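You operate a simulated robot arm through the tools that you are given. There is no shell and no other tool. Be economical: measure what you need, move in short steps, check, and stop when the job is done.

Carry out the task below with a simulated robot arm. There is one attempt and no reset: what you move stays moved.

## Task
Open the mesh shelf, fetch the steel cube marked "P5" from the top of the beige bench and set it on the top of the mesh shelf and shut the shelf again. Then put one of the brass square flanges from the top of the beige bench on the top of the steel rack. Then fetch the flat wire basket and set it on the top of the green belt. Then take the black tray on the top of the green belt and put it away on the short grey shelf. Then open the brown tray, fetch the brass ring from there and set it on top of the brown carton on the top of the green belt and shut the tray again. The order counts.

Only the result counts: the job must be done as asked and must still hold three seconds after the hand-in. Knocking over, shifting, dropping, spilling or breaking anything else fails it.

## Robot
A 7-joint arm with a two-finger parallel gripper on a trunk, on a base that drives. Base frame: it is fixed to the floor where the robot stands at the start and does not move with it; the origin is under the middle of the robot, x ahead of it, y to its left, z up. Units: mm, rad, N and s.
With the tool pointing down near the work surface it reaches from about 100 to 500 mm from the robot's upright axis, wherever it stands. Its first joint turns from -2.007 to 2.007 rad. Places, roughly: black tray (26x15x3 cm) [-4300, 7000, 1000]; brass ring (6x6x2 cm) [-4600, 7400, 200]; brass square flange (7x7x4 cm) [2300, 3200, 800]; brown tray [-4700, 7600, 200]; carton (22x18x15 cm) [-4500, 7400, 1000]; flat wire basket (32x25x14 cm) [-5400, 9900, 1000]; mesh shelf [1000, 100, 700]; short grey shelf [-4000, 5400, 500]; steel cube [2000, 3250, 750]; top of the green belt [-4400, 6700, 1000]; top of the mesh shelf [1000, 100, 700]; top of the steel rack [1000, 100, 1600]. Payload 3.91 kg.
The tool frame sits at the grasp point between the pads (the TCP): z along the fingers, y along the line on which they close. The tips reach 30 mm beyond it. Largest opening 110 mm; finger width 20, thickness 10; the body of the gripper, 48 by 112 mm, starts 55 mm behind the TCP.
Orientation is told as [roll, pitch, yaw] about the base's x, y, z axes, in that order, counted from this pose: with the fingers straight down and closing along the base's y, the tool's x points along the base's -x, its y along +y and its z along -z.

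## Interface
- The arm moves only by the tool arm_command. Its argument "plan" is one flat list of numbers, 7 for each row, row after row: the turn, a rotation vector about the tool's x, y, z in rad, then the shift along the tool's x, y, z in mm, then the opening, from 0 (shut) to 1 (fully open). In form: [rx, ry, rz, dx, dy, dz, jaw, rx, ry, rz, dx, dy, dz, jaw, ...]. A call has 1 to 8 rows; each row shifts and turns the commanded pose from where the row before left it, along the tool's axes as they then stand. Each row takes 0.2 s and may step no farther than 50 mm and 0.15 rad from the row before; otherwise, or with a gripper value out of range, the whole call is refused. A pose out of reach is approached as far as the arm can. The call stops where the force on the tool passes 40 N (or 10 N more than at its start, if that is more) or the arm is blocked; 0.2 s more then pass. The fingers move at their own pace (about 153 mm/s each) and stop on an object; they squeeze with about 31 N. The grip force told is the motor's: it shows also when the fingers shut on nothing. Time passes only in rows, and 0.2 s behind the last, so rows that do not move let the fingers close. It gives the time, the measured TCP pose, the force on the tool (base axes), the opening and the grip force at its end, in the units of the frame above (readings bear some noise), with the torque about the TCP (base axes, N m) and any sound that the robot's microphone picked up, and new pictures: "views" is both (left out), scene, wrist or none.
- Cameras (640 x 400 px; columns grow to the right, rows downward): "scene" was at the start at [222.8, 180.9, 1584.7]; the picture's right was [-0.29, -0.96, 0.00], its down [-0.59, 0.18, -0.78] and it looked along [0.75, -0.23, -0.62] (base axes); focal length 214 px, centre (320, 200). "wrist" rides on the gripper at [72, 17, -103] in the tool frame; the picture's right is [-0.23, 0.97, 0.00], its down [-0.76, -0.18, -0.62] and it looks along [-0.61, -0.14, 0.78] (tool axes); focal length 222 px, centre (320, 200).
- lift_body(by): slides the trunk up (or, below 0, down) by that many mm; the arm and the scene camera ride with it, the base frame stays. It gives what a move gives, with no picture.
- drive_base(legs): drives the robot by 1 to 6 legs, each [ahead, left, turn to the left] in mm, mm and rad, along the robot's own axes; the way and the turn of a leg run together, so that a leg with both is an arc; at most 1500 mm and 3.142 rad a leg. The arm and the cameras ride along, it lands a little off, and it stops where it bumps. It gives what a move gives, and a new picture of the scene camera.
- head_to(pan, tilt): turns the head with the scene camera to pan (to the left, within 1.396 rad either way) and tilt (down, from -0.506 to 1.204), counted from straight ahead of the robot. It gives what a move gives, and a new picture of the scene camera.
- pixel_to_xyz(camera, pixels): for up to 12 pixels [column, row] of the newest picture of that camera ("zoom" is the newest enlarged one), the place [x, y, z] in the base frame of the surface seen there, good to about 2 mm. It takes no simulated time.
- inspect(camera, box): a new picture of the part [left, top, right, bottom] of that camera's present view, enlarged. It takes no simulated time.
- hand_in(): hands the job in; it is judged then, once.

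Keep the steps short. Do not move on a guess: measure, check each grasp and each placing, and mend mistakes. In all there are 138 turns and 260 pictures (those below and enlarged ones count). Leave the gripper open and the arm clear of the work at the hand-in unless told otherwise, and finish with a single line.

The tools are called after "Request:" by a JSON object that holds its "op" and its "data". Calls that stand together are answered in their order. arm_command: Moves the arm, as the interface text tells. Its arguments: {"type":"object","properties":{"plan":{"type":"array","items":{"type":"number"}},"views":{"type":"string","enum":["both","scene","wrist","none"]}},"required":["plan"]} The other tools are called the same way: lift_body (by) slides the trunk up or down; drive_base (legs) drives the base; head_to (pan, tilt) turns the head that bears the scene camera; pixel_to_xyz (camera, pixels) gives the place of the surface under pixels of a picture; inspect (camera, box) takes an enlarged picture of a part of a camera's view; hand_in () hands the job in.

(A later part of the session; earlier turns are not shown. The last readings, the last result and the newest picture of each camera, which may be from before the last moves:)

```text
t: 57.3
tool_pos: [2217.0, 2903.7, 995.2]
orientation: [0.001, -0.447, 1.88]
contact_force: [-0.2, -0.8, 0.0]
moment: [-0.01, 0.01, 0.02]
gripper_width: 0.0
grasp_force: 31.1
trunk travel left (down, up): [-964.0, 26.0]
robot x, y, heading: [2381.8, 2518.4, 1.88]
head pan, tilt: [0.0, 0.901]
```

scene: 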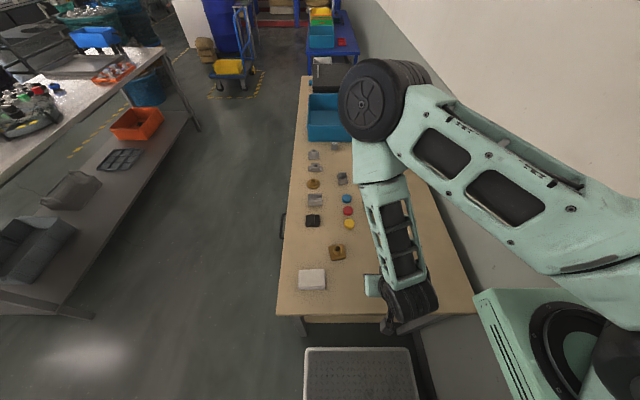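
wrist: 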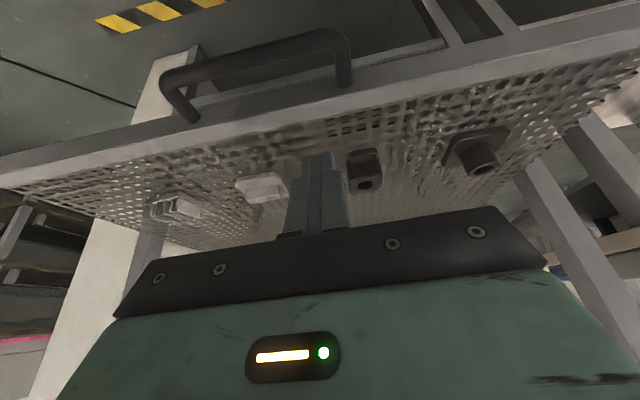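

Cube is 508 mm ahead, 82 mm right. I slide 50 right and 25 ahead, and straighten the tool with fingers open.

Request:
{"op": "drive_base", "data": {"legs": [[25, -55, 0]]}}

Request:
{"op": "arm_command", "data": {"plan": [0, 0.15, 0, 0, 0, 0, 0.3, 0, 0.15, 0, 0, 0, 0, 0.6, 0, 0.15, 0, 0, 0, 0, 0.8, 0, 0, 0, 0, 0, 0, 0.8]}}

```text
t: 58.3
tool_pos: [2263.1, 2943.4, 995.8]
orientation: [0.001, -0.45, 1.879]
contact_force: [-0.5, -0.3, -0.2]
moment: [0.01, 0.02, 0.01]
gripper_width: 0.0
grasp_force: 31.3
trunk travel left (down, up): [-964.0, 26.0]
robot x, y, heading: [2429.2, 2563.8, 1.879]
head pan, tilt: [0.0, 0.901]
```

scene: 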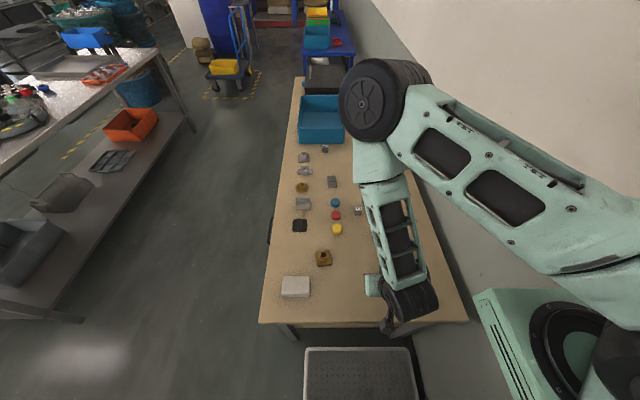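

```text
t: 59.3
tool_pos: [2263.4, 2943.8, 995.8]
orientation: [0.001, 0.005, 1.882]
contact_force: [-0.1, 0.0, 0.0]
moment: [0.02, 0.0, 0.0]
gripper_width: 88.1
grasp_force: 0.0
trunk travel left (down, up): [-964.0, 26.0]
robot x, y, heading: [2422.2, 2562.5, 1.879]
head pan, tilt: [0.0, 0.901]
```

scene: 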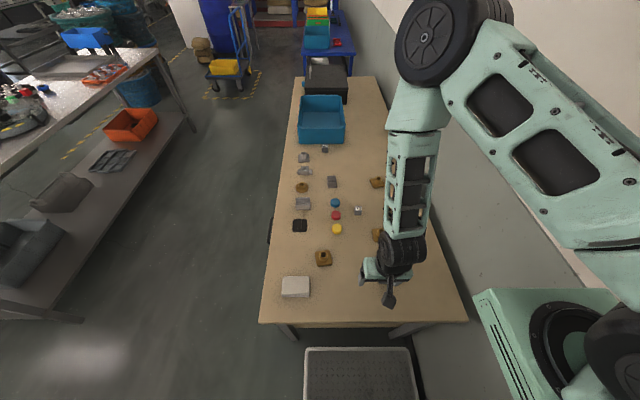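
wrist: 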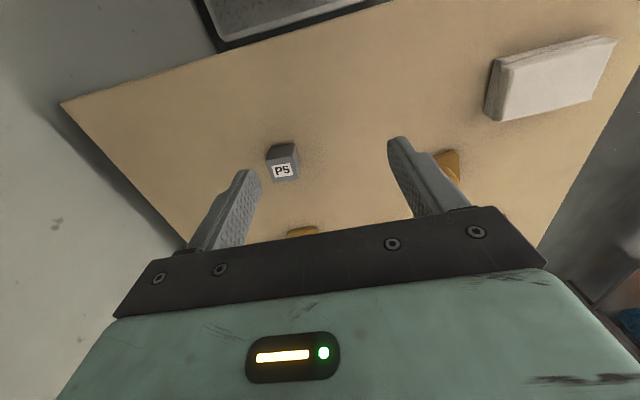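

P5 visible in the wrist view at (283,160). I measure its top corners.

Request:
{"op": "inspect", "data": {"camera": "wrist", "box": [250, 130, 330, 190]}}

Request:
{"op": "pixel_to_xyz", "data": {"camera": "wrist", "pixels": [[270, 160], [296, 159], [297, 178], [274, 180], [284, 170], [268, 148], [292, 146]]}}

```text
6.67 times, centred on (290, 160) of wrist
```

zoom: 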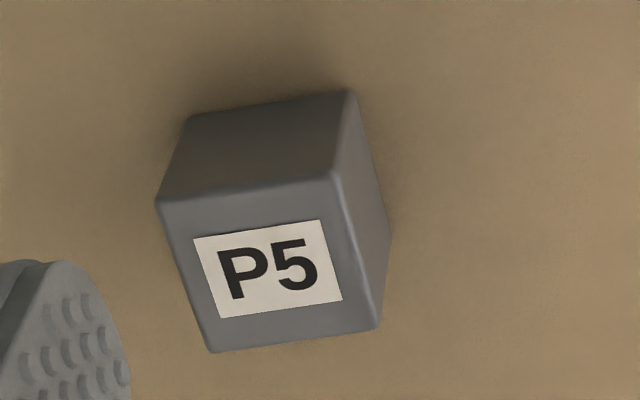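

```text
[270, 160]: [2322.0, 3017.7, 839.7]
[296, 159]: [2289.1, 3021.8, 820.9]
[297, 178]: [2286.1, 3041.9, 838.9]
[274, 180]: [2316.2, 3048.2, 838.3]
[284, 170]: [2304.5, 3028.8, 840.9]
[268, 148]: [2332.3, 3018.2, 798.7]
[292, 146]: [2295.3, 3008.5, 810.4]
```

Request:
{"op": "pixel_to_xyz", "data": {"camera": "zoom", "pixels": [[165, 205], [328, 180], [372, 325], [216, 345]]}}

```text
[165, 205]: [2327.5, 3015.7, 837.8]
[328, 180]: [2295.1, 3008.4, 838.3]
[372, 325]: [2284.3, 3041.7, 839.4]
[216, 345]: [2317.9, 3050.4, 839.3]
```

Cube centre (2306,3029), face yaw ≈0.24. I move over it and turn by 0.07, staying high.

Request:
{"op": "arm_command", "data": {"plan": [0, 0, 0, -34, -33.3, 0, 0.8, 0, 0, 0, -34, -33.3, 0, 0.8, 0, 0, 0.07, 0, 0, 0, 0.8], "views": "none"}}

Request:
{"op": "lift_body", "data": {"by": -110}}

Request:
{"op": "arm_command", "data": {"plan": [0, 0, 0, 0, 0, 0, 0.8]}}

```text
t: 60.1
tool_pos: [2307.0, 3029.2, 995.9]
orientation: [-0.001, -0.001, 1.81]
contact_force: [0.4, -0.4, -0.1]
moment: [-0.03, 0.0, -0.03]
gripper_width: 87.9
grasp_force: 0.1
trunk travel left (down, up): [-964.0, 26.0]
robot x, y, heading: [2424.3, 2560.4, 1.88]
head pan, tilt: [0.0, 0.901]
```

```text
t: 61.5
tool_pos: [2307.0, 3029.5, 885.0]
orientation: [0.003, 0.0, 1.813]
contact_force: [-0.3, 0.1, 0.3]
moment: [0.01, 0.0, 0.02]
gripper_width: 87.9
grasp_force: 0.1
trunk travel left (down, up): [-854.0, 136.0]
robot x, y, heading: [2428.8, 2563.1, 1.88]
head pan, tilt: [0.0, 0.901]
```

```text
t: 61.9
tool_pos: [2305.5, 3029.6, 886.0]
orientation: [-0.001, -0.001, 1.812]
contact_force: [0.6, 1.0, 1.0]
moment: [0.06, -0.01, 0.01]
gripper_width: 88.0
grasp_force: 0.1
trunk travel left (down, up): [-854.0, 136.0]
robot x, y, heading: [2426.7, 2562.4, 1.88]
head pan, tilt: [0.0, 0.901]
```

scene: 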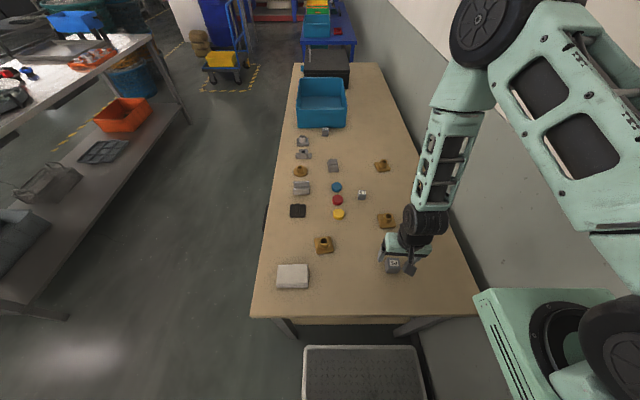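
wrist: 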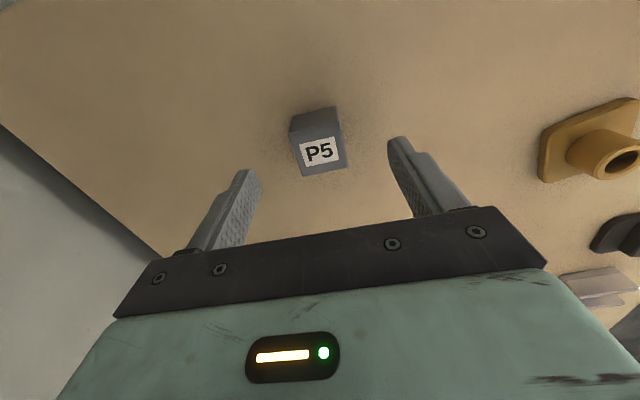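

Cube sits centred between the fingers. Descend 50 mm and close.

Request:
{"op": "arm_command", "data": {"plan": [0, 0, 0, 0, 0, 25, 0.8, 0, 0, 0, 0, 0, 25, 0.8, 0, 0, 0, 0, 0, 0, 0, 0, 0, 0, 0, 0, 0, 0, 0, 0, 0, 0, 0, 0, 0], "views": "wrist"}}

```text
t: 63.1
tool_pos: [2306.7, 3028.6, 835.9]
orientation: [0.001, -0.001, 1.809]
contact_force: [1.5, 1.2, 1.6]
moment: [0.16, -0.05, -0.04]
gripper_width: 37.9
grasp_force: 30.5
trunk travel left (down, up): [-854.0, 136.0]
robot x, y, heading: [2425.4, 2561.0, 1.88]
head pan, tilt: [0.0, 0.901]
```

wrist: 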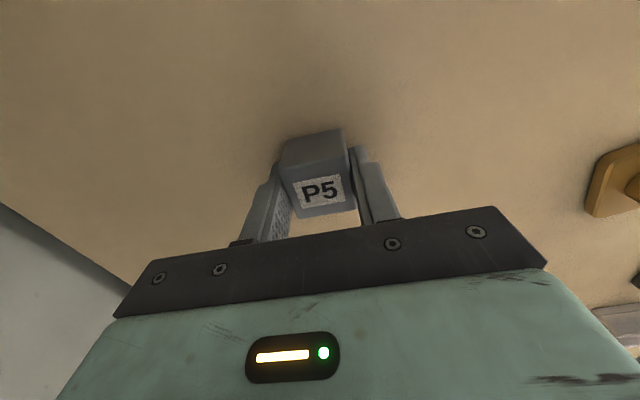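

Cube held (37.9 mm). I lift the trunk 140 and pull the arm in, check the grasp.

Request:
{"op": "lift_body", "data": {"by": 130}}

Request:
{"op": "arm_command", "data": {"plan": [0, 0, 0, 30, 0, 0, 0, 0, 0, 0, 30, 0, 0, 0]}}

```text
t: 64.7
tool_pos: [2307.0, 3029.6, 966.9]
orientation: [-0.001, 0.001, 1.81]
contact_force: [0.2, 0.8, -4.9]
moment: [0.0, 0.02, 0.04]
gripper_width: 37.9
grasp_force: 31.2
trunk travel left (down, up): [-984.0, 6.0]
robot x, y, heading: [2425.1, 2561.2, 1.876]
head pan, tilt: [0.0, 0.901]
```

```text
t: 65.3
tool_pos: [2320.6, 2971.0, 965.8]
orientation: [0.003, 0.001, 1.813]
contact_force: [0.1, 0.2, -4.5]
moment: [0.03, -0.01, -0.03]
gripper_width: 37.7
grasp_force: 31.4
trunk travel left (down, up): [-984.0, 6.0]
robot x, y, heading: [2426.6, 2562.9, 1.881]
head pan, tilt: [0.0, 0.901]
```

scene: 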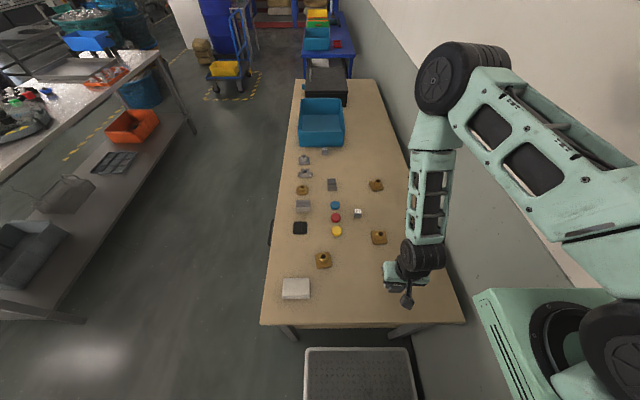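
wrist: 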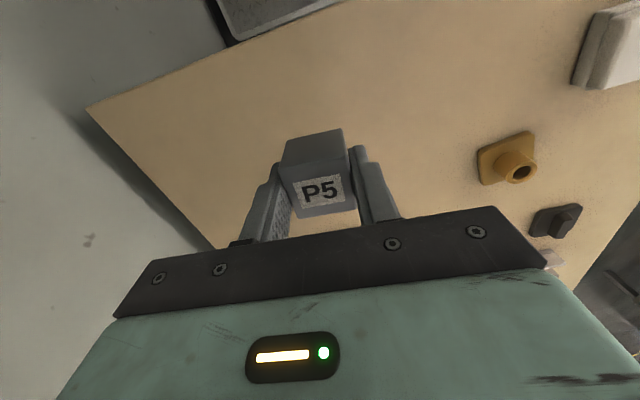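

Held firmly. Drive back: slide left, turn, and go through the gap.

Request:
{"op": "drive_base", "data": {"legs": [[0, 757, 0], [0, 0, 1.572], [900, 10, 0]]}}

```text
t: 77.6
tool_pos: [453.1, 1914.6, 966.4]
orientation: [0.003, 0.001, -2.882]
contact_force: [0.2, 0.2, -4.1]
moment: [0.02, 0.0, -0.03]
gripper_width: 37.9
grasp_force: 31.3
trunk travel left (down, up): [-984.0, 6.0]
robot x, y, heading: [859.8, 2028.5, -2.812]
head pan, tilt: [0.0, 0.901]
```

scene: 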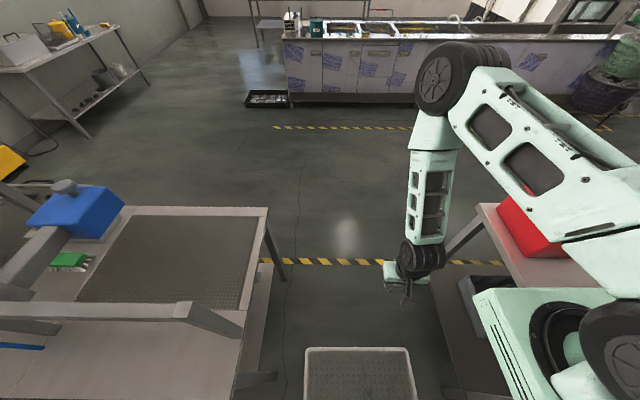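

Request:
{"op": "drive_base", "data": {"legs": [[1041, -6, 0], [0, 0, 1.302], [1400, 0, 0]]}}

```text
t: 92.7
tool_pos: [-30.3, -116.7, 966.4]
orientation: [0.002, 0.001, -1.574]
contact_force: [-0.2, 0.4, -3.9]
moment: [0.04, 0.02, 0.02]
gripper_width: 37.7
grasp_force: 30.8
trunk travel left (down, up): [-984.0, 6.0]
robot x, y, heading: [-32.5, 305.3, -1.505]
head pan, tilt: [0.0, 0.901]
```

scene: 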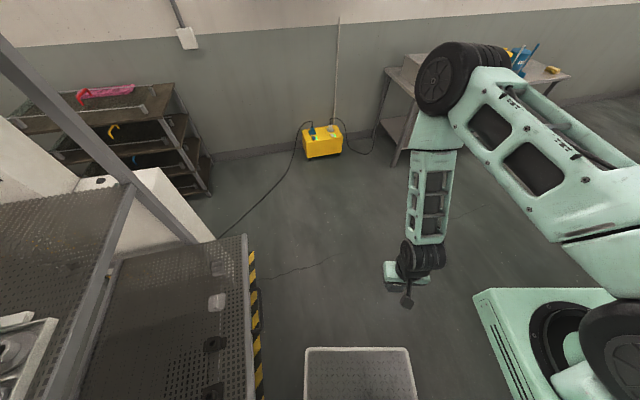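

Request:
{"op": "drive_base", "data": {"legs": [[525, -13, 0], [0, 0, 1.84]]}}

```text
t: 100.2
tool_pos: [395.6, -103.4, 966.6]
orientation: [0.001, 0.002, 0.26]
contact_force: [-0.1, -0.2, -4.0]
moment: [0.0, 0.03, 0.0]
gripper_width: 37.7
grasp_force: 31.1
trunk travel left (down, up): [-984.0, 6.0]
robot x, y, heading: [-12.5, -220.0, 0.332]
head pan, tilt: [0.0, 0.901]
```

scene: 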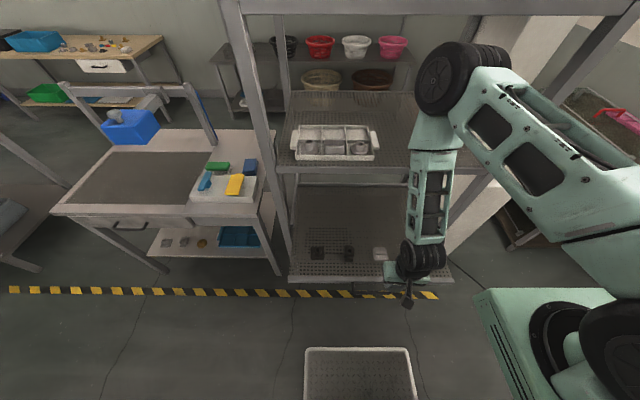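

In front of the open shelf. I measure the free space on it.

Request:
{"op": "inspect", "data": {"camera": "scene", "box": [270, 180, 470, 305]}}

Request:
{"op": "pixel_to_xyz", "data": {"camera": "zoom", "pixels": [[70, 305], [360, 312], [340, 250], [370, 248], [335, 228], [250, 252], [232, 250], [152, 250], [300, 270], [300, 230], [330, 285], [80, 150]]}}

```text
3.20 times, centred on (370, 242) of scene
```

zoom: 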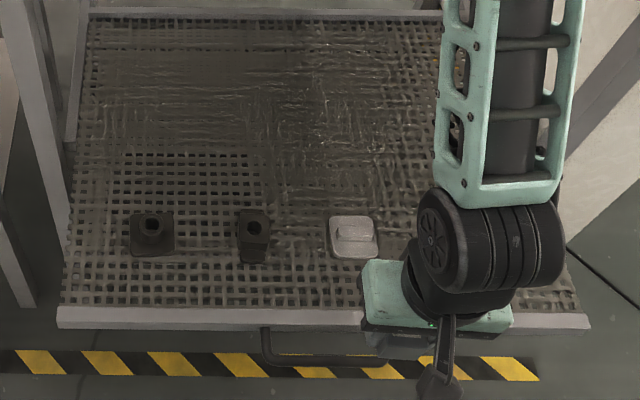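

```text
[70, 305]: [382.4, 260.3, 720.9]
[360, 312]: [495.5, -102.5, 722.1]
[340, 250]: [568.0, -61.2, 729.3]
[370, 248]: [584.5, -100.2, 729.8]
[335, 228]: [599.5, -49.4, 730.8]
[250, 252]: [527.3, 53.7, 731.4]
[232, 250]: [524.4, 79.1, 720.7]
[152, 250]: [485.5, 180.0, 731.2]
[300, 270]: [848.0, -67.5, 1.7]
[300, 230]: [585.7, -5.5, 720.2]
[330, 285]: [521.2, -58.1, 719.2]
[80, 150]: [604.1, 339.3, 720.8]
```

Free spot between the middle blocks near the lip: I choose (508,-26). Drive 60 ahead, then align the tool.

Request:
{"op": "drive_base", "data": {"legs": [[60, 8, 0]]}}

Request:
{"op": "arm_command", "data": {"plan": [0, 0, -0.07, 0, 0, 0, 0], "views": "none"}}

```text
t: 101.1
tool_pos: [449.8, -75.6, 966.4]
orientation: [0.002, 0.001, 0.26]
contact_force: [-0.2, -0.7, -4.1]
moment: [0.01, -0.02, 0.02]
gripper_width: 37.7
grasp_force: 30.7
trunk travel left (down, up): [-984.0, 6.0]
robot x, y, heading: [42.8, -188.0, 0.334]
head pan, tilt: [0.0, 0.901]
```

scene: 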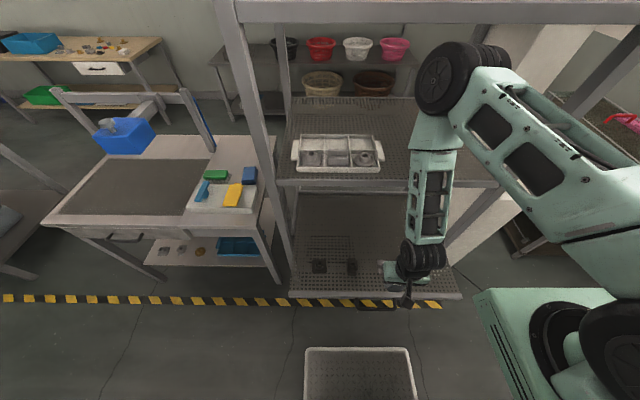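

```text
t: 101.5
tool_pos: [450.4, -76.4, 965.3]
orientation: [0.001, 0.0, 0.332]
contact_force: [-0.6, 0.0, -4.5]
moment: [-0.03, -0.02, 0.02]
gripper_width: 37.9
grasp_force: 31.1
trunk travel left (down, up): [-984.0, 6.0]
robot x, y, heading: [44.1, -188.2, 0.327]
head pan, tilt: [0.0, 0.901]
```

Request:
{"op": "arm_command", "data": {"plan": [0, 0, 0, -35.5, 14.2, 0, 0, 0, 0, 0, -35.5, 14.2, 0, 0], "views": "scene"}}

Request:
{"op": "pixel_to_xyz", "data": {"camera": "scene", "pixels": [[430, 60], [450, 60], [470, 40], [490, 60], [425, 150]]}}

```text
t: 102.1
tool_pos: [507.4, -27.0, 966.0]
orientation: [0.0, 0.002, 0.329]
contact_force: [0.0, 0.0, -3.7]
moment: [-0.03, 0.0, 0.01]
gripper_width: 37.6
grasp_force: 31.1
trunk travel left (down, up): [-984.0, 6.0]
robot x, y, heading: [44.7, -187.0, 0.332]
head pan, tilt: [0.0, 0.901]
```

scene: 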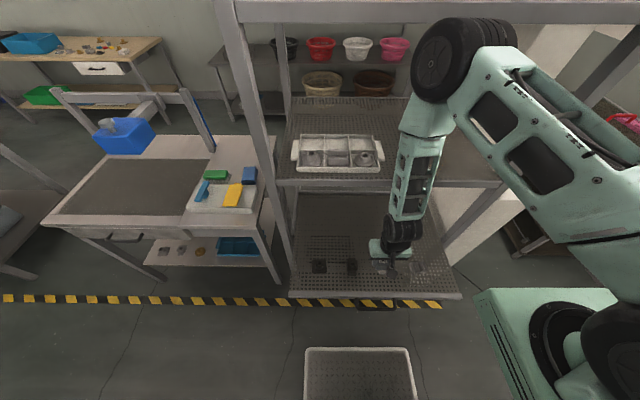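

```text
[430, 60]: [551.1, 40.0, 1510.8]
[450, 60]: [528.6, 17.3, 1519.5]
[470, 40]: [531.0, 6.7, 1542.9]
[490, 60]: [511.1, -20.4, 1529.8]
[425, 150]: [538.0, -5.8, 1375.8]
```

Elbow front (m≈534) stays 80+ mm clear of the rack. Lower the trunk 185.

Request:
{"op": "lift_body", "data": {"by": -185}}

Request:
{"op": "arm_command", "data": {"plan": [0, 0, 0, 0, 0, 0, 0]}}

```text
t: 104.2
tool_pos: [506.2, -26.2, 781.5]
orientation: [0.002, 0.003, 0.333]
contact_force: [-0.3, 0.1, -4.0]
moment: [-0.01, 0.0, 0.03]
gripper_width: 37.8
grasp_force: 30.9
trunk travel left (down, up): [-799.0, 191.0]
robot x, y, heading: [43.2, -190.1, 0.328]
head pan, tilt: [0.0, 0.901]
```

```text
t: 104.6
tool_pos: [507.0, -26.7, 780.7]
orientation: [0.001, 0.001, 0.333]
contact_force: [-0.2, -0.6, -5.2]
moment: [0.0, 0.01, -0.02]
gripper_width: 37.9
grasp_force: 31.1
trunk travel left (down, up): [-799.0, 191.0]
robot x, y, heading: [46.4, -187.4, 0.328]
head pan, tilt: [0.0, 0.901]
```

scene: 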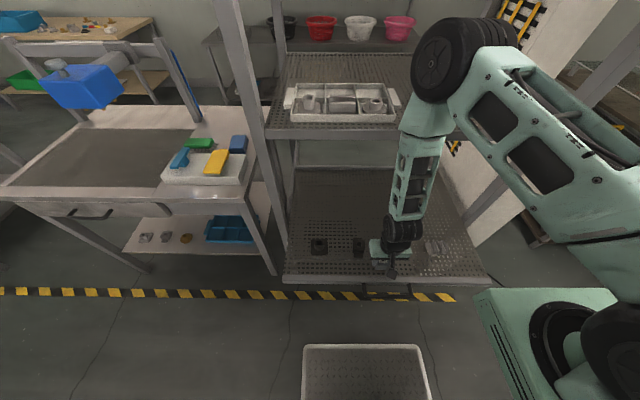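
wrist: 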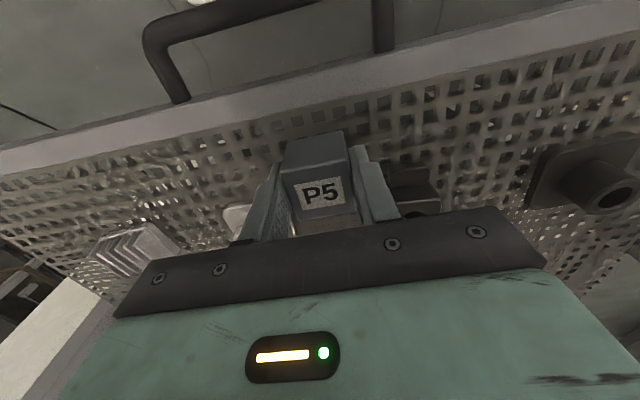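

Spot is clear. Lower 24 mm in steps and watch the force.

Request:
{"op": "arm_command", "data": {"plan": [0, 0, 0, 0, 0, 14, 0, 0, 0, 0, 0, 0, 6, 0, 0, 0, 0, 0, 0, 3, 0], "views": "wrist"}}

```text
t: 105.4
tool_pos: [506.4, -27.3, 757.6]
orientation: [0.0, 0.001, 0.331]
contact_force: [-0.1, 0.1, -4.2]
moment: [-0.01, 0.01, -0.02]
gripper_width: 37.7
grasp_force: 31.4
trunk travel left (down, up): [-799.0, 191.0]
robot x, y, heading: [42.9, -189.9, 0.33]
head pan, tilt: [0.0, 0.901]
```

wrist: 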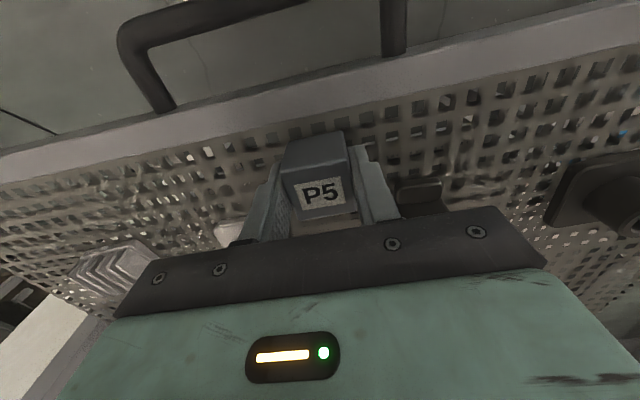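

Request:
{"op": "arm_command", "data": {"plan": [0, 0, 0, 0, 0, 1.5, 0, 0, 0, 0, 0, 0, 1.2, 0], "views": "none"}}

```text
t: 106.0
tool_pos: [506.6, -26.9, 756.5]
orientation: [0.002, -0.001, 0.333]
contact_force: [0.9, -0.9, 20.2]
moment: [-0.27, 0.04, 0.02]
gripper_width: 37.7
grasp_force: 31.0
trunk travel left (down, up): [-799.0, 191.0]
robot x, y, heading: [43.2, -192.0, 0.331]
head pan, tilt: [0.0, 0.901]
```

Contact at 20 N upward: the cube rests on the mesh. Open a little, then rise.

Request:
{"op": "arm_command", "data": {"plan": [0, 0, 0, 0, 0, 0, 0.5, 0, 0, 0, 0, 0, 0, 0.5, 0, 0, 0, 0, 0, -20, 0.5, 0, 0, 0, 0, 0, -40, 0.5]}}

```text
t: 107.0
tool_pos: [509.0, -28.3, 815.8]
orientation: [0.001, 0.004, 0.332]
contact_force: [-0.4, 0.5, -0.1]
moment: [0.0, 0.06, 0.02]
gripper_width: 55.3
grasp_force: 0.1
trunk travel left (down, up): [-799.0, 191.0]
robot x, y, heading: [43.3, -190.2, 0.327]
head pan, tilt: [0.0, 0.901]
```

scene: 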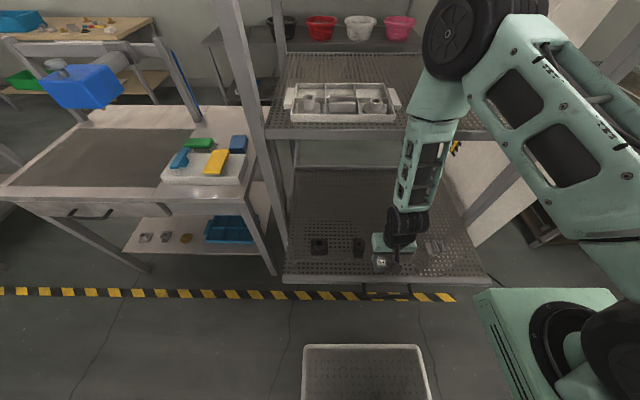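
wrist: 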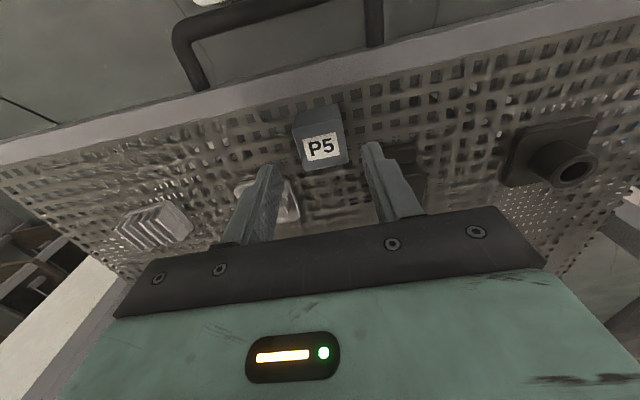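

P5 stands on the mesh. To shut: back off 100, then fingers shut, tilt and lower in front of the handle bar.

Request:
{"op": "drive_base", "data": {"legs": [[-100, 0, 0]]}}

Request:
{"op": "arm_command", "data": {"plan": [0, 0, 0, 25, -8, 0, 0, 0, 0, 0, 25, -8, 0, 0, 0, -0.15, 0, 0, 0, 0, 0, 0, -0.15, 0, 0, 0, 0, 0]}}

```text
t: 108.1
tool_pos: [413.6, -59.6, 816.2]
orientation: [0.002, 0.002, 0.329]
contact_force: [-0.9, 0.2, 0.7]
moment: [0.04, -0.01, 0.02]
gripper_width: 55.1
grasp_force: 0.1
trunk travel left (down, up): [-799.0, 191.0]
robot x, y, heading: [-53.6, -224.6, 0.328]
head pan, tilt: [0.0, 0.901]
```

scene: 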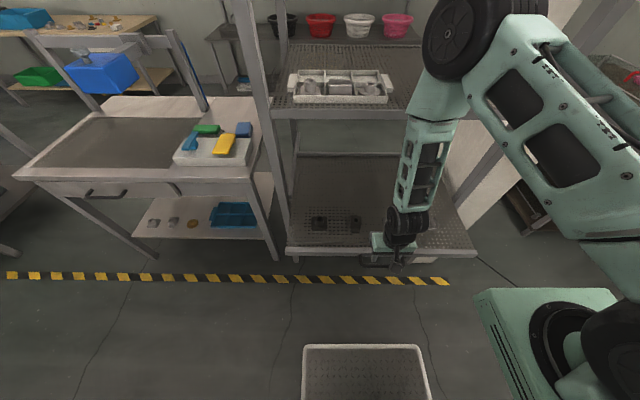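

```text
t: 109.1
tool_pos: [370.6, -90.2, 816.0]
orientation: [0.002, -0.3, 0.33]
contact_force: [0.6, 0.7, 0.6]
moment: [0.02, 0.01, 0.0]
gripper_width: 0.1
grasp_force: 31.0
trunk travel left (down, up): [-799.0, 191.0]
robot x, y, heading: [-54.8, -220.5, 0.333]
head pan, tilt: [0.0, 0.901]
```

scene: 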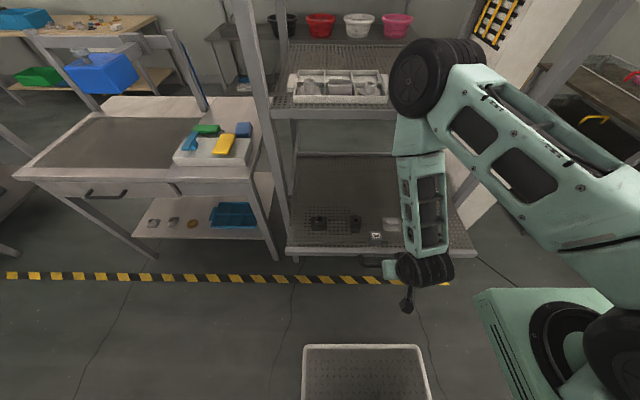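
wrist: 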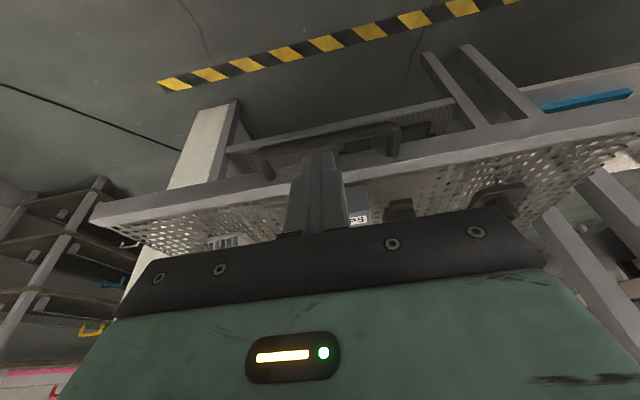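

TCP at m≈321, lateral -206, in front of the bar (m≈376). Lower to bar height.

Request:
{"op": "lift_body", "data": {"by": -104}}

Request:
{"op": "arm_command", "data": {"plan": [0, 0, 0, -19, 0, 6, 0], "views": "both"}}

```text
t: 110.5
tool_pos: [371.7, -91.7, 711.3]
orientation: [0.001, -0.297, 0.328]
contact_force: [-0.1, 0.0, 0.2]
moment: [-0.01, 0.0, -0.02]
gripper_width: 0.2
grasp_force: 31.0
trunk travel left (down, up): [-695.0, 295.0]
robot x, y, heading: [-49.5, -220.1, 0.326]
head pan, tilt: [0.0, 0.901]
```

```text
t: 110.9
tool_pos: [390.3, -84.1, 712.1]
orientation: [0.003, -0.298, 0.33]
contact_force: [-0.7, 0.3, -0.3]
moment: [0.01, -0.01, 0.01]
gripper_width: 0.1
grasp_force: 30.4
trunk travel left (down, up): [-695.0, 295.0]
robot x, y, heading: [-51.1, -221.0, 0.325]
head pan, tilt: [0.0, 0.901]
```

scene: 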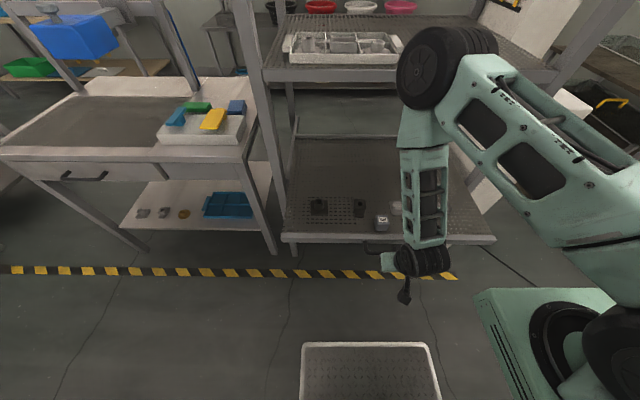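
wrist: 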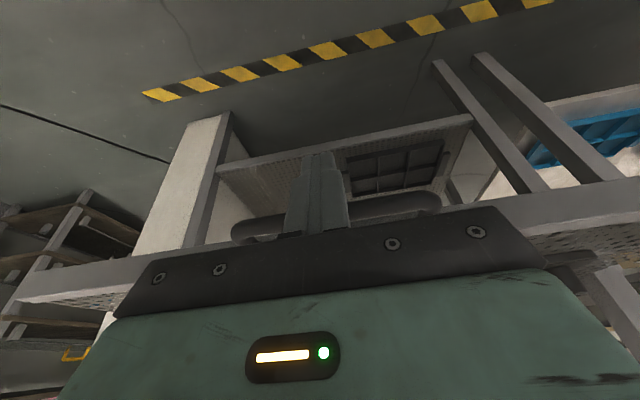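

Fingers are in front of the bar. Push in gently, 14 mm per row.

Request:
{"op": "arm_command", "data": {"plan": [0, 0, 0, -9.5, 0, 3, 0, 0, 0, 0, -9.5, 0, 3, 0, 0, 0, 0, -13.4, 0, 4.1, 0, 0, 0, 0, -13.4, 0, 4.1, 0, 0, 0, 0, -13.4, 0, 4.1, 0, 0, 0, 0, -13.4, 0, 4.1, 0, 0, 0, 0, -13.4, 0, 4.1, 0, 0, 0, 0, -13.4, 0, 4.1, 0]}}

```text
t: 112.7
tool_pos: [489.5, -49.9, 712.7]
orientation: [0.002, -0.302, 0.331]
contact_force: [0.3, 0.0, 0.5]
moment: [-0.02, -0.02, 0.0]
gripper_width: 0.1
grasp_force: 30.9
trunk travel left (down, up): [-695.0, 295.0]
robot x, y, heading: [-51.5, -224.9, 0.333]
head pan, tilt: [0.0, 0.901]
```

scene: 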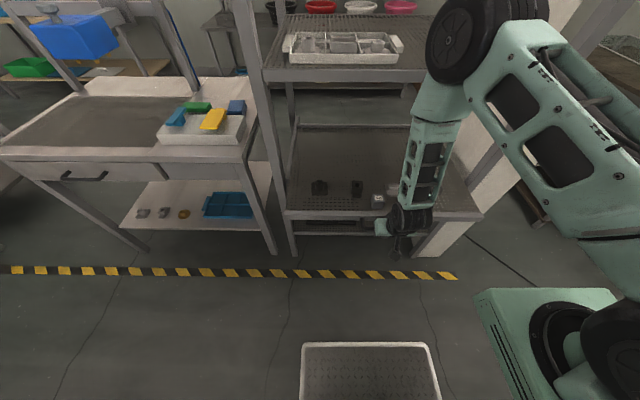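
wrist: 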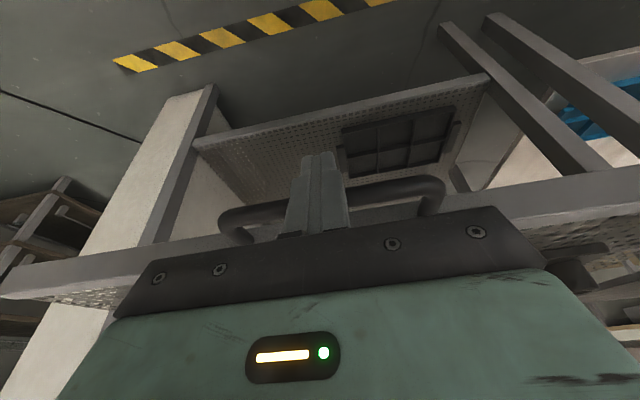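

Shelf is going in. Continue 112 mm.

Request:
{"op": "arm_command", "data": {"plan": [0, 0, 0, -13.4, 0, 4.1, 0, 0, 0, 0, -13.4, 0, 4.1, 0, 0, 0, 0, -13.4, 0, 4.1, 0, 0, 0, 0, -13.4, 0, 4.1, 0, 0, 0, 0, -13.4, 0, 4.1, 0, 0, 0, 0, -13.4, 0, 4.1, 0, 0, 0, 0, -13.4, 0, 4.1, 0, 0, 0, 0, -13.4, 0, 4.1, 0]}}

```text
t: 114.5
tool_pos: [595.5, -14.9, 712.4]
orientation: [0.001, -0.299, 0.33]
contact_force: [-1.1, 0.1, 0.5]
moment: [0.0, -0.04, 0.05]
gripper_width: 0.0
grasp_force: 31.5
trunk travel left (down, up): [-695.0, 295.0]
robot x, y, heading: [-51.4, -223.2, 0.325]
head pan, tilt: [0.0, 0.901]
```

scene: 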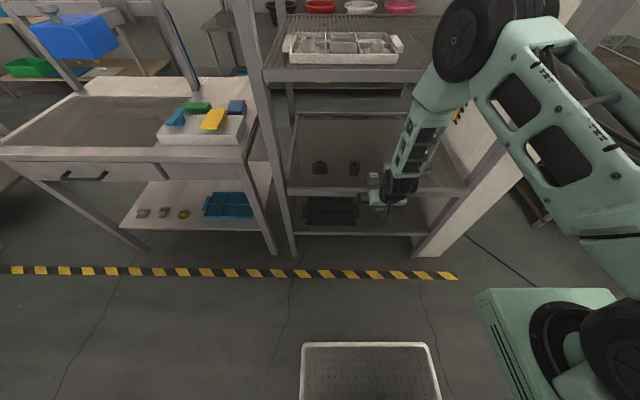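
wrist: 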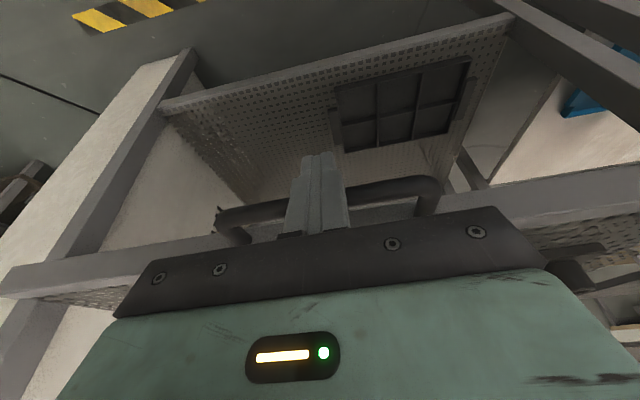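

About 38 mm remain. Push slowly until it stops.

Request:
{"op": "arm_command", "data": {"plan": [0, 0, 0, -9.5, 0, 3, 0, 0, 0, 0, -9.5, 0, 3, 0, 0, 0, 0, -6.7, 0, 2, 0, 0, 0, 0, -4.8, 0, 1.5, 0, 0, 0, 0, -3.8, 0, 1.2, 0, 0, 0, 0, -3.8, 0, 1.2, 0, 0, 0, 0, -3.8, 0, 1.2, 0]}}

```text
t: 116.1
tool_pos: [636.6, 0.3, 711.0]
orientation: [0.002, -0.299, 0.33]
contact_force: [-0.5, 0.1, 1.5]
moment: [-0.02, 0.04, 0.0]
gripper_width: 0.0
grasp_force: 30.9
trunk travel left (down, up): [-695.0, 295.0]
robot x, y, heading: [-51.1, -223.0, 0.326]
head pan, tilt: [0.0, 0.901]
```

scene: 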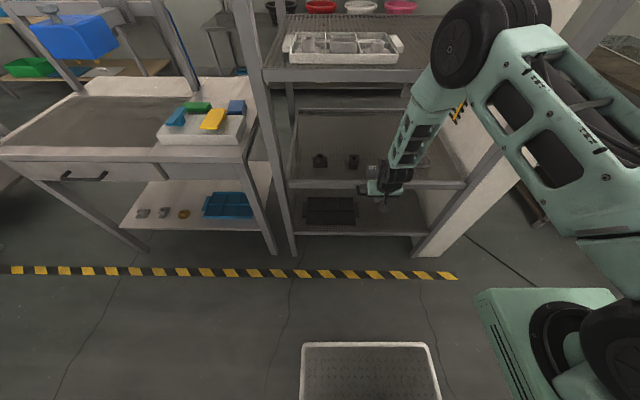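
wrist: 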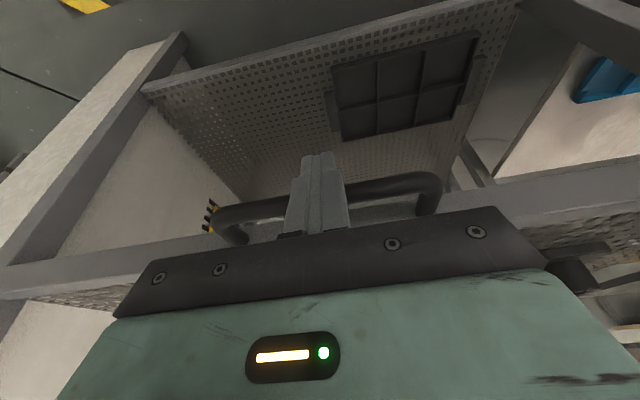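

Still no stop. I measure the lip and bar against their original positions.

Request:
{"op": "pixel_to_xyz", "data": {"camera": "scene", "pixels": [[330, 185], [300, 184], [440, 184], [345, 188]]}}

Request:
{"op": "pixel_to_xyz", "data": {"camera": "wrist", "pixels": [[380, 190], [400, 187], [260, 208], [100, 265], [520, 200], [560, 195]]}}

```text
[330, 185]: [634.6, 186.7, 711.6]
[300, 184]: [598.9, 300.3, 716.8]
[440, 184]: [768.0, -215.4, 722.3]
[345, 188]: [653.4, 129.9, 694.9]
```

```text
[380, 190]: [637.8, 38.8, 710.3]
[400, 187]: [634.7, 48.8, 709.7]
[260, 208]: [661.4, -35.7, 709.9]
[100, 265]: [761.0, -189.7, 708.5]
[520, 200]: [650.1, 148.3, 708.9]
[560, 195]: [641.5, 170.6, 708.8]
```

Within a few mm of original. Push on in 3 mm steps until resistance.

Request:
{"op": "arm_command", "data": {"plan": [0, 0, 0, -2.9, 0, 0.9, 0, 0, 0, 0, -2.9, 0, 0.9, 0, 0, 0, 0, -2.9, 0, 0.9, 0, 0, 0, 0, -2.9, 0, 0.9, 0, 0, 0, 0, -2.9, 0, 0.9, 0], "views": "none"}}

```text
t: 117.0
tool_pos: [638.8, 0.8, 709.4]
orientation: [0.001, -0.282, 0.332]
contact_force: [-2.6, -0.3, 0.3]
moment: [-0.01, 0.03, -0.02]
gripper_width: 0.0
grasp_force: 31.0
trunk travel left (down, up): [-695.0, 295.0]
robot x, y, heading: [-52.9, -223.3, 0.332]
head pan, tilt: [0.0, 0.901]
stopped in row 4: the force on the tool passed its limit at 43 N (the readings are from after the stop); the commanded pose is now the measured one
```

It hit its stop (43 N): shelf shut. Back off, raise the trunk and verify.

Request:
{"op": "arm_command", "data": {"plan": [0, 0, 0, 28.7, 0, -8.9, 0, 0, 0, 0, 38, 0, -11.8, 0, 0, 0, 0, 38, 0, -11.8, 0.3, 0, 0.15, 0, 0, 0, 0, 0.6, 0, 0.15, 0, 0, 0, 0, 0.8], "views": "scene"}}

Request:
{"op": "lift_body", "data": {"by": 285}}

Request:
{"op": "head_to", "data": {"pan": 0.0, "tilt": 0.75}}

```text
t: 118.2
tool_pos: [534.7, -35.6, 711.9]
orientation: [-0.001, 0.018, 0.331]
contact_force: [0.2, -0.1, -0.1]
moment: [-0.01, 0.0, 0.02]
gripper_width: 88.0
grasp_force: 0.1
trunk travel left (down, up): [-695.0, 295.0]
robot x, y, heading: [-53.2, -220.8, 0.329]
head pan, tilt: [0.0, 0.901]
```

scene: 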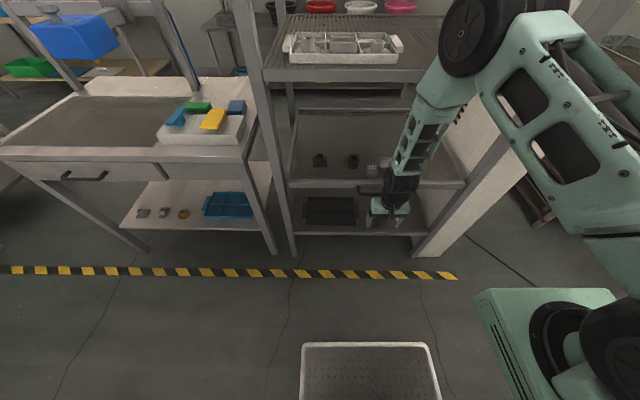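

```text
t: 121.1
tool_pos: [535.6, -33.8, 996.5]
orientation: [0.001, 0.018, 0.331]
contact_force: [-0.3, -0.5, -0.8]
moment: [0.01, -0.02, 0.0]
gripper_width: 87.9
grasp_force: 0.1
trunk travel left (down, up): [-980.0, 10.0]
robot x, y, heading: [-56.2, -221.1, 0.33]
head pan, tilt: [0.0, 0.901]
```

```text
t: 121.8
tool_pos: [535.8, -35.0, 996.9]
orientation: [0.001, 0.018, 0.33]
contact_force: [-0.1, 0.2, -0.3]
moment: [-0.01, 0.0, -0.04]
gripper_width: 88.1
grasp_force: 0.1
trunk travel left (down, up): [-980.0, 10.0]
robot x, y, heading: [-53.6, -222.1, 0.328]
head pan, tilt: [0.0, 0.75]
```

scene: 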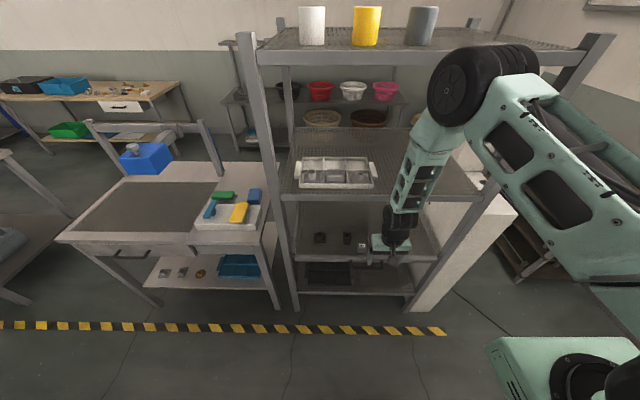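

Shelf shut with P5 on it (362,245). I measure the rack's top (canisters) for the next placing and tuck the arm in.

Request:
{"op": "pixel_to_xyz", "data": {"camera": "scene", "pixels": [[312, 42], [366, 42], [420, 42], [290, 44], [340, 47], [450, 46], [480, 46], [265, 60], [570, 55], [362, 240], [345, 192], [395, 47]]}}

Request:
{"op": "arm_command", "data": {"plan": [0, 0, 0, 45, 0, 0, 0.8, 0, 0, 0, 45, 0, 0, 0.8, 0, 0, 0, 45, 0, 0, 0.8, 0, 0, 0, 45, 0, 0, 0.8], "views": "none"}}

```text
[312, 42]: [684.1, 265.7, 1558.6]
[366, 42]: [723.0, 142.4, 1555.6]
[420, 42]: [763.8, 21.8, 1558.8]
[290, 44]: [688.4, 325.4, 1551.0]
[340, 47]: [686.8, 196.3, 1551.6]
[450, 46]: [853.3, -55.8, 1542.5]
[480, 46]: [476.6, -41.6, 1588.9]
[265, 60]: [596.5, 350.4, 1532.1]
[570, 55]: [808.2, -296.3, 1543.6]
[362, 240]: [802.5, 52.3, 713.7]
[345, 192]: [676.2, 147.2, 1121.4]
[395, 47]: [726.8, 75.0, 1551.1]
```

```text
t: 122.8
tool_pos: [365.5, -94.1, 1001.1]
orientation: [0.0, 0.016, 0.331]
contact_force: [0.6, 0.0, -0.1]
moment: [-0.01, 0.01, 0.02]
gripper_width: 87.8
grasp_force: 0.0
trunk travel left (down, up): [-980.0, 10.0]
robot x, y, heading: [-52.7, -222.2, 0.326]
head pan, tilt: [0.0, 0.75]
```

Rack top is at z≈1551, free right of the grey canister. Drive back to the gap at the beige bench.

Request:
{"op": "drive_base", "data": {"legs": [[0, 0, 1.283], [1500, 0, 0], [420, 0, 0], [0, 0, -1.295]]}}

```text
t: 138.9
tool_pos: [289.2, 1824.9, 1000.7]
orientation: [-0.001, 0.018, 0.315]
contact_force: [0.1, 0.0, -0.3]
moment: [0.0, 0.0, 0.0]
gripper_width: 87.9
grasp_force: 0.0
trunk travel left (down, up): [-980.0, 10.0]
robot x, y, heading: [-130.9, 1703.0, 0.311]
head pan, tilt: [0.0, 0.75]
```

scene: 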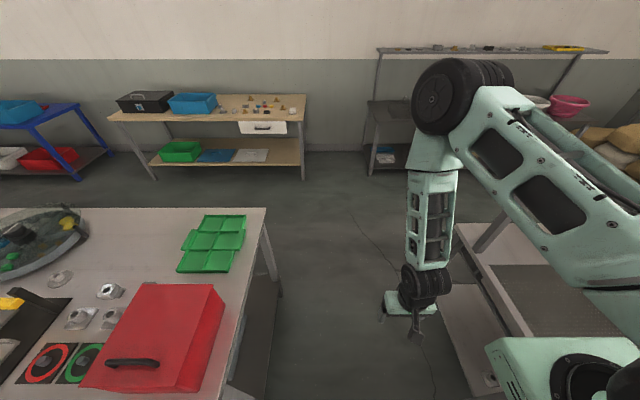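

Path clear. Target: the square flange near the bench's front right (~(2055,3029)). Drive ahead then diagonally to stand before the bench front.

Request:
{"op": "drive_base", "data": {"legs": [[1340, 0, 0], [550, 572, 0]]}}

Request:
{"op": "head_to", "data": {"pan": 0.0, "tilt": 0.95}}

```text
t: 149.4
tool_pos: [1896.7, 2956.0, 1000.4]
orientation: [0.0, 0.017, 0.319]
contact_force: [-0.1, -0.6, 0.2]
moment: [-0.01, 0.01, 0.0]
gripper_width: 88.1
grasp_force: 0.2
trunk travel left (down, up): [-980.0, 10.0]
robot x, y, heading: [1477.6, 2832.7, 0.315]
head pan, tilt: [0.0, 0.75]
```

scene: 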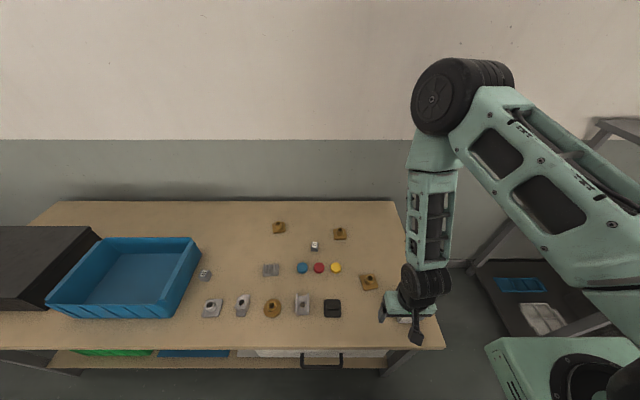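

```text
t: 150.1
tool_pos: [1896.0, 2955.5, 1000.0]
orientation: [0.0, 0.016, 0.318]
contact_force: [-0.9, -0.7, 0.4]
moment: [-0.01, 0.01, 0.0]
gripper_width: 88.0
grasp_force: 0.1
trunk travel left (down, up): [-980.0, 10.0]
robot x, y, heading: [1478.3, 2834.7, 0.316]
head pan, tilt: [0.0, 0.949]
```

scene: 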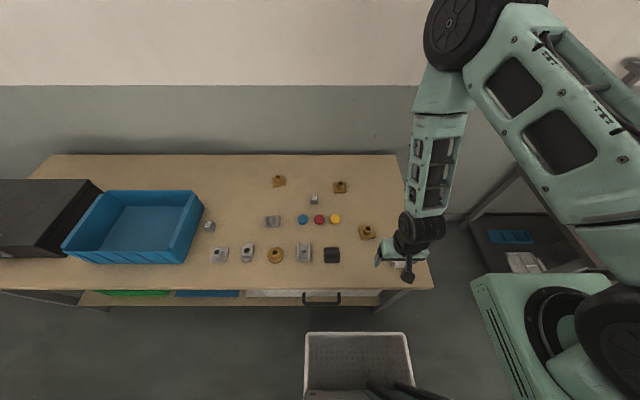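

I look closely at the flange at (367,232).

Request:
{"op": "inspect", "data": {"camera": "scene", "box": [340, 210, 400, 250]}}

Request:
{"op": "pixel_to_xyz", "data": {"camera": "zoom", "pixels": [[230, 155], [340, 150], [285, 120], [285, 178], [285, 150], [280, 270], [210, 255], [390, 250], [200, 160], [370, 290], [205, 310], [285, 235]]}}

```text
10.00 times, centred on (370, 230) of scene
```

zoom: 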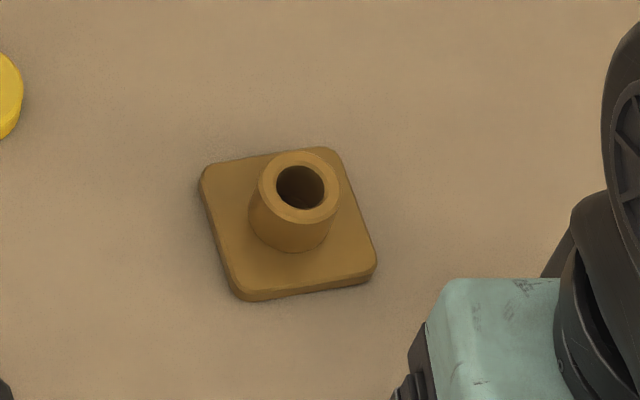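

```text
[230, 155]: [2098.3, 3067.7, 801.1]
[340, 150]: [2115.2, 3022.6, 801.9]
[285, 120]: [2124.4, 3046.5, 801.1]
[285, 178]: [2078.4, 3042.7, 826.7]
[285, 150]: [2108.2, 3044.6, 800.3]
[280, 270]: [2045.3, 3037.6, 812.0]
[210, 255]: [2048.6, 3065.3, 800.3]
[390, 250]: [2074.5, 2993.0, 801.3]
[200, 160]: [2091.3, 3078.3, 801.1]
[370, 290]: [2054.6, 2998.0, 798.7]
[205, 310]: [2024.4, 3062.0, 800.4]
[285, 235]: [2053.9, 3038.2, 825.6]
```

Request:
{"op": "pixel_to_xyz", "data": {"camera": "zoom", "pixels": [[300, 158], [300, 216], [266, 187], [333, 187], [210, 175], [325, 155], [370, 262], [240, 290], [252, 215], [332, 215]]}}

```text
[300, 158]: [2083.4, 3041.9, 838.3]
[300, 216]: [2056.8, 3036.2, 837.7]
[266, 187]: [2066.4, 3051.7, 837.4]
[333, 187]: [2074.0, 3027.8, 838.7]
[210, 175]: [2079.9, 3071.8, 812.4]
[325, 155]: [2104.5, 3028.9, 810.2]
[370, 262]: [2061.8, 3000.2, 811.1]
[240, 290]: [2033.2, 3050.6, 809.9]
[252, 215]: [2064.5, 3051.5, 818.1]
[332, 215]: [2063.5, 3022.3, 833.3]
```

Hub centre (2070,3039), Ø≈30, top z 838; plate top z 812. I'll grip the hub. Drive 60 ahead first and level the tool.

Request:
{"op": "drive_base", "data": {"legs": [[60, 0, 0]]}}

Request:
{"op": "arm_command", "data": {"plan": [0, -0.016, 0, 0, 0, 0, 0.6], "views": "wrist"}}

```text
t: 151.1
tool_pos: [1954.7, 2974.2, 1002.1]
orientation: [-0.002, 0.017, 0.316]
contact_force: [0.0, 0.1, -0.2]
moment: [0.01, 0.0, -0.02]
gripper_width: 88.1
grasp_force: 0.0
trunk travel left (down, up): [-980.0, 10.0]
robot x, y, heading: [1536.9, 2851.3, 0.318]
head pan, tilt: [0.0, 0.949]
```

scene: 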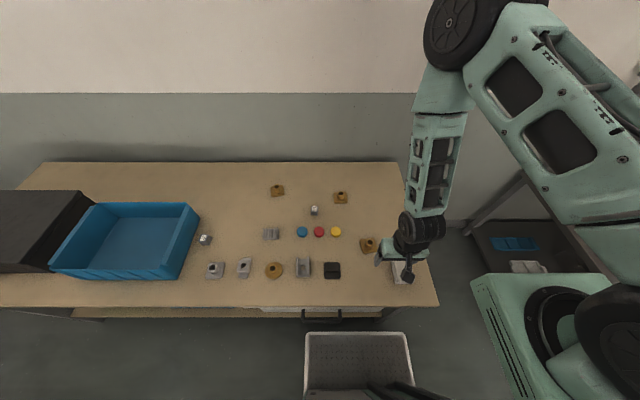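

```text
t: 151.5
tool_pos: [1955.1, 2973.6, 1000.3]
orientation: [0.001, 0.003, 0.317]
contact_force: [0.5, -0.6, 0.1]
moment: [0.0, -0.01, 0.03]
gripper_width: 65.9
grasp_force: 0.0
trunk travel left (down, up): [-980.0, 10.0]
robot x, y, heading: [1539.2, 2852.4, 0.322]
head pan, tilt: [0.0, 0.949]
```

wrist: 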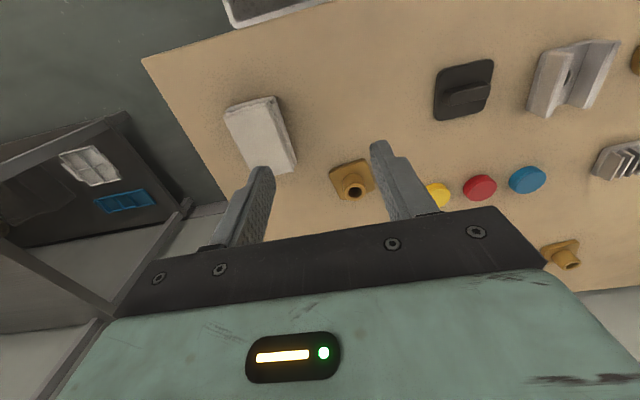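

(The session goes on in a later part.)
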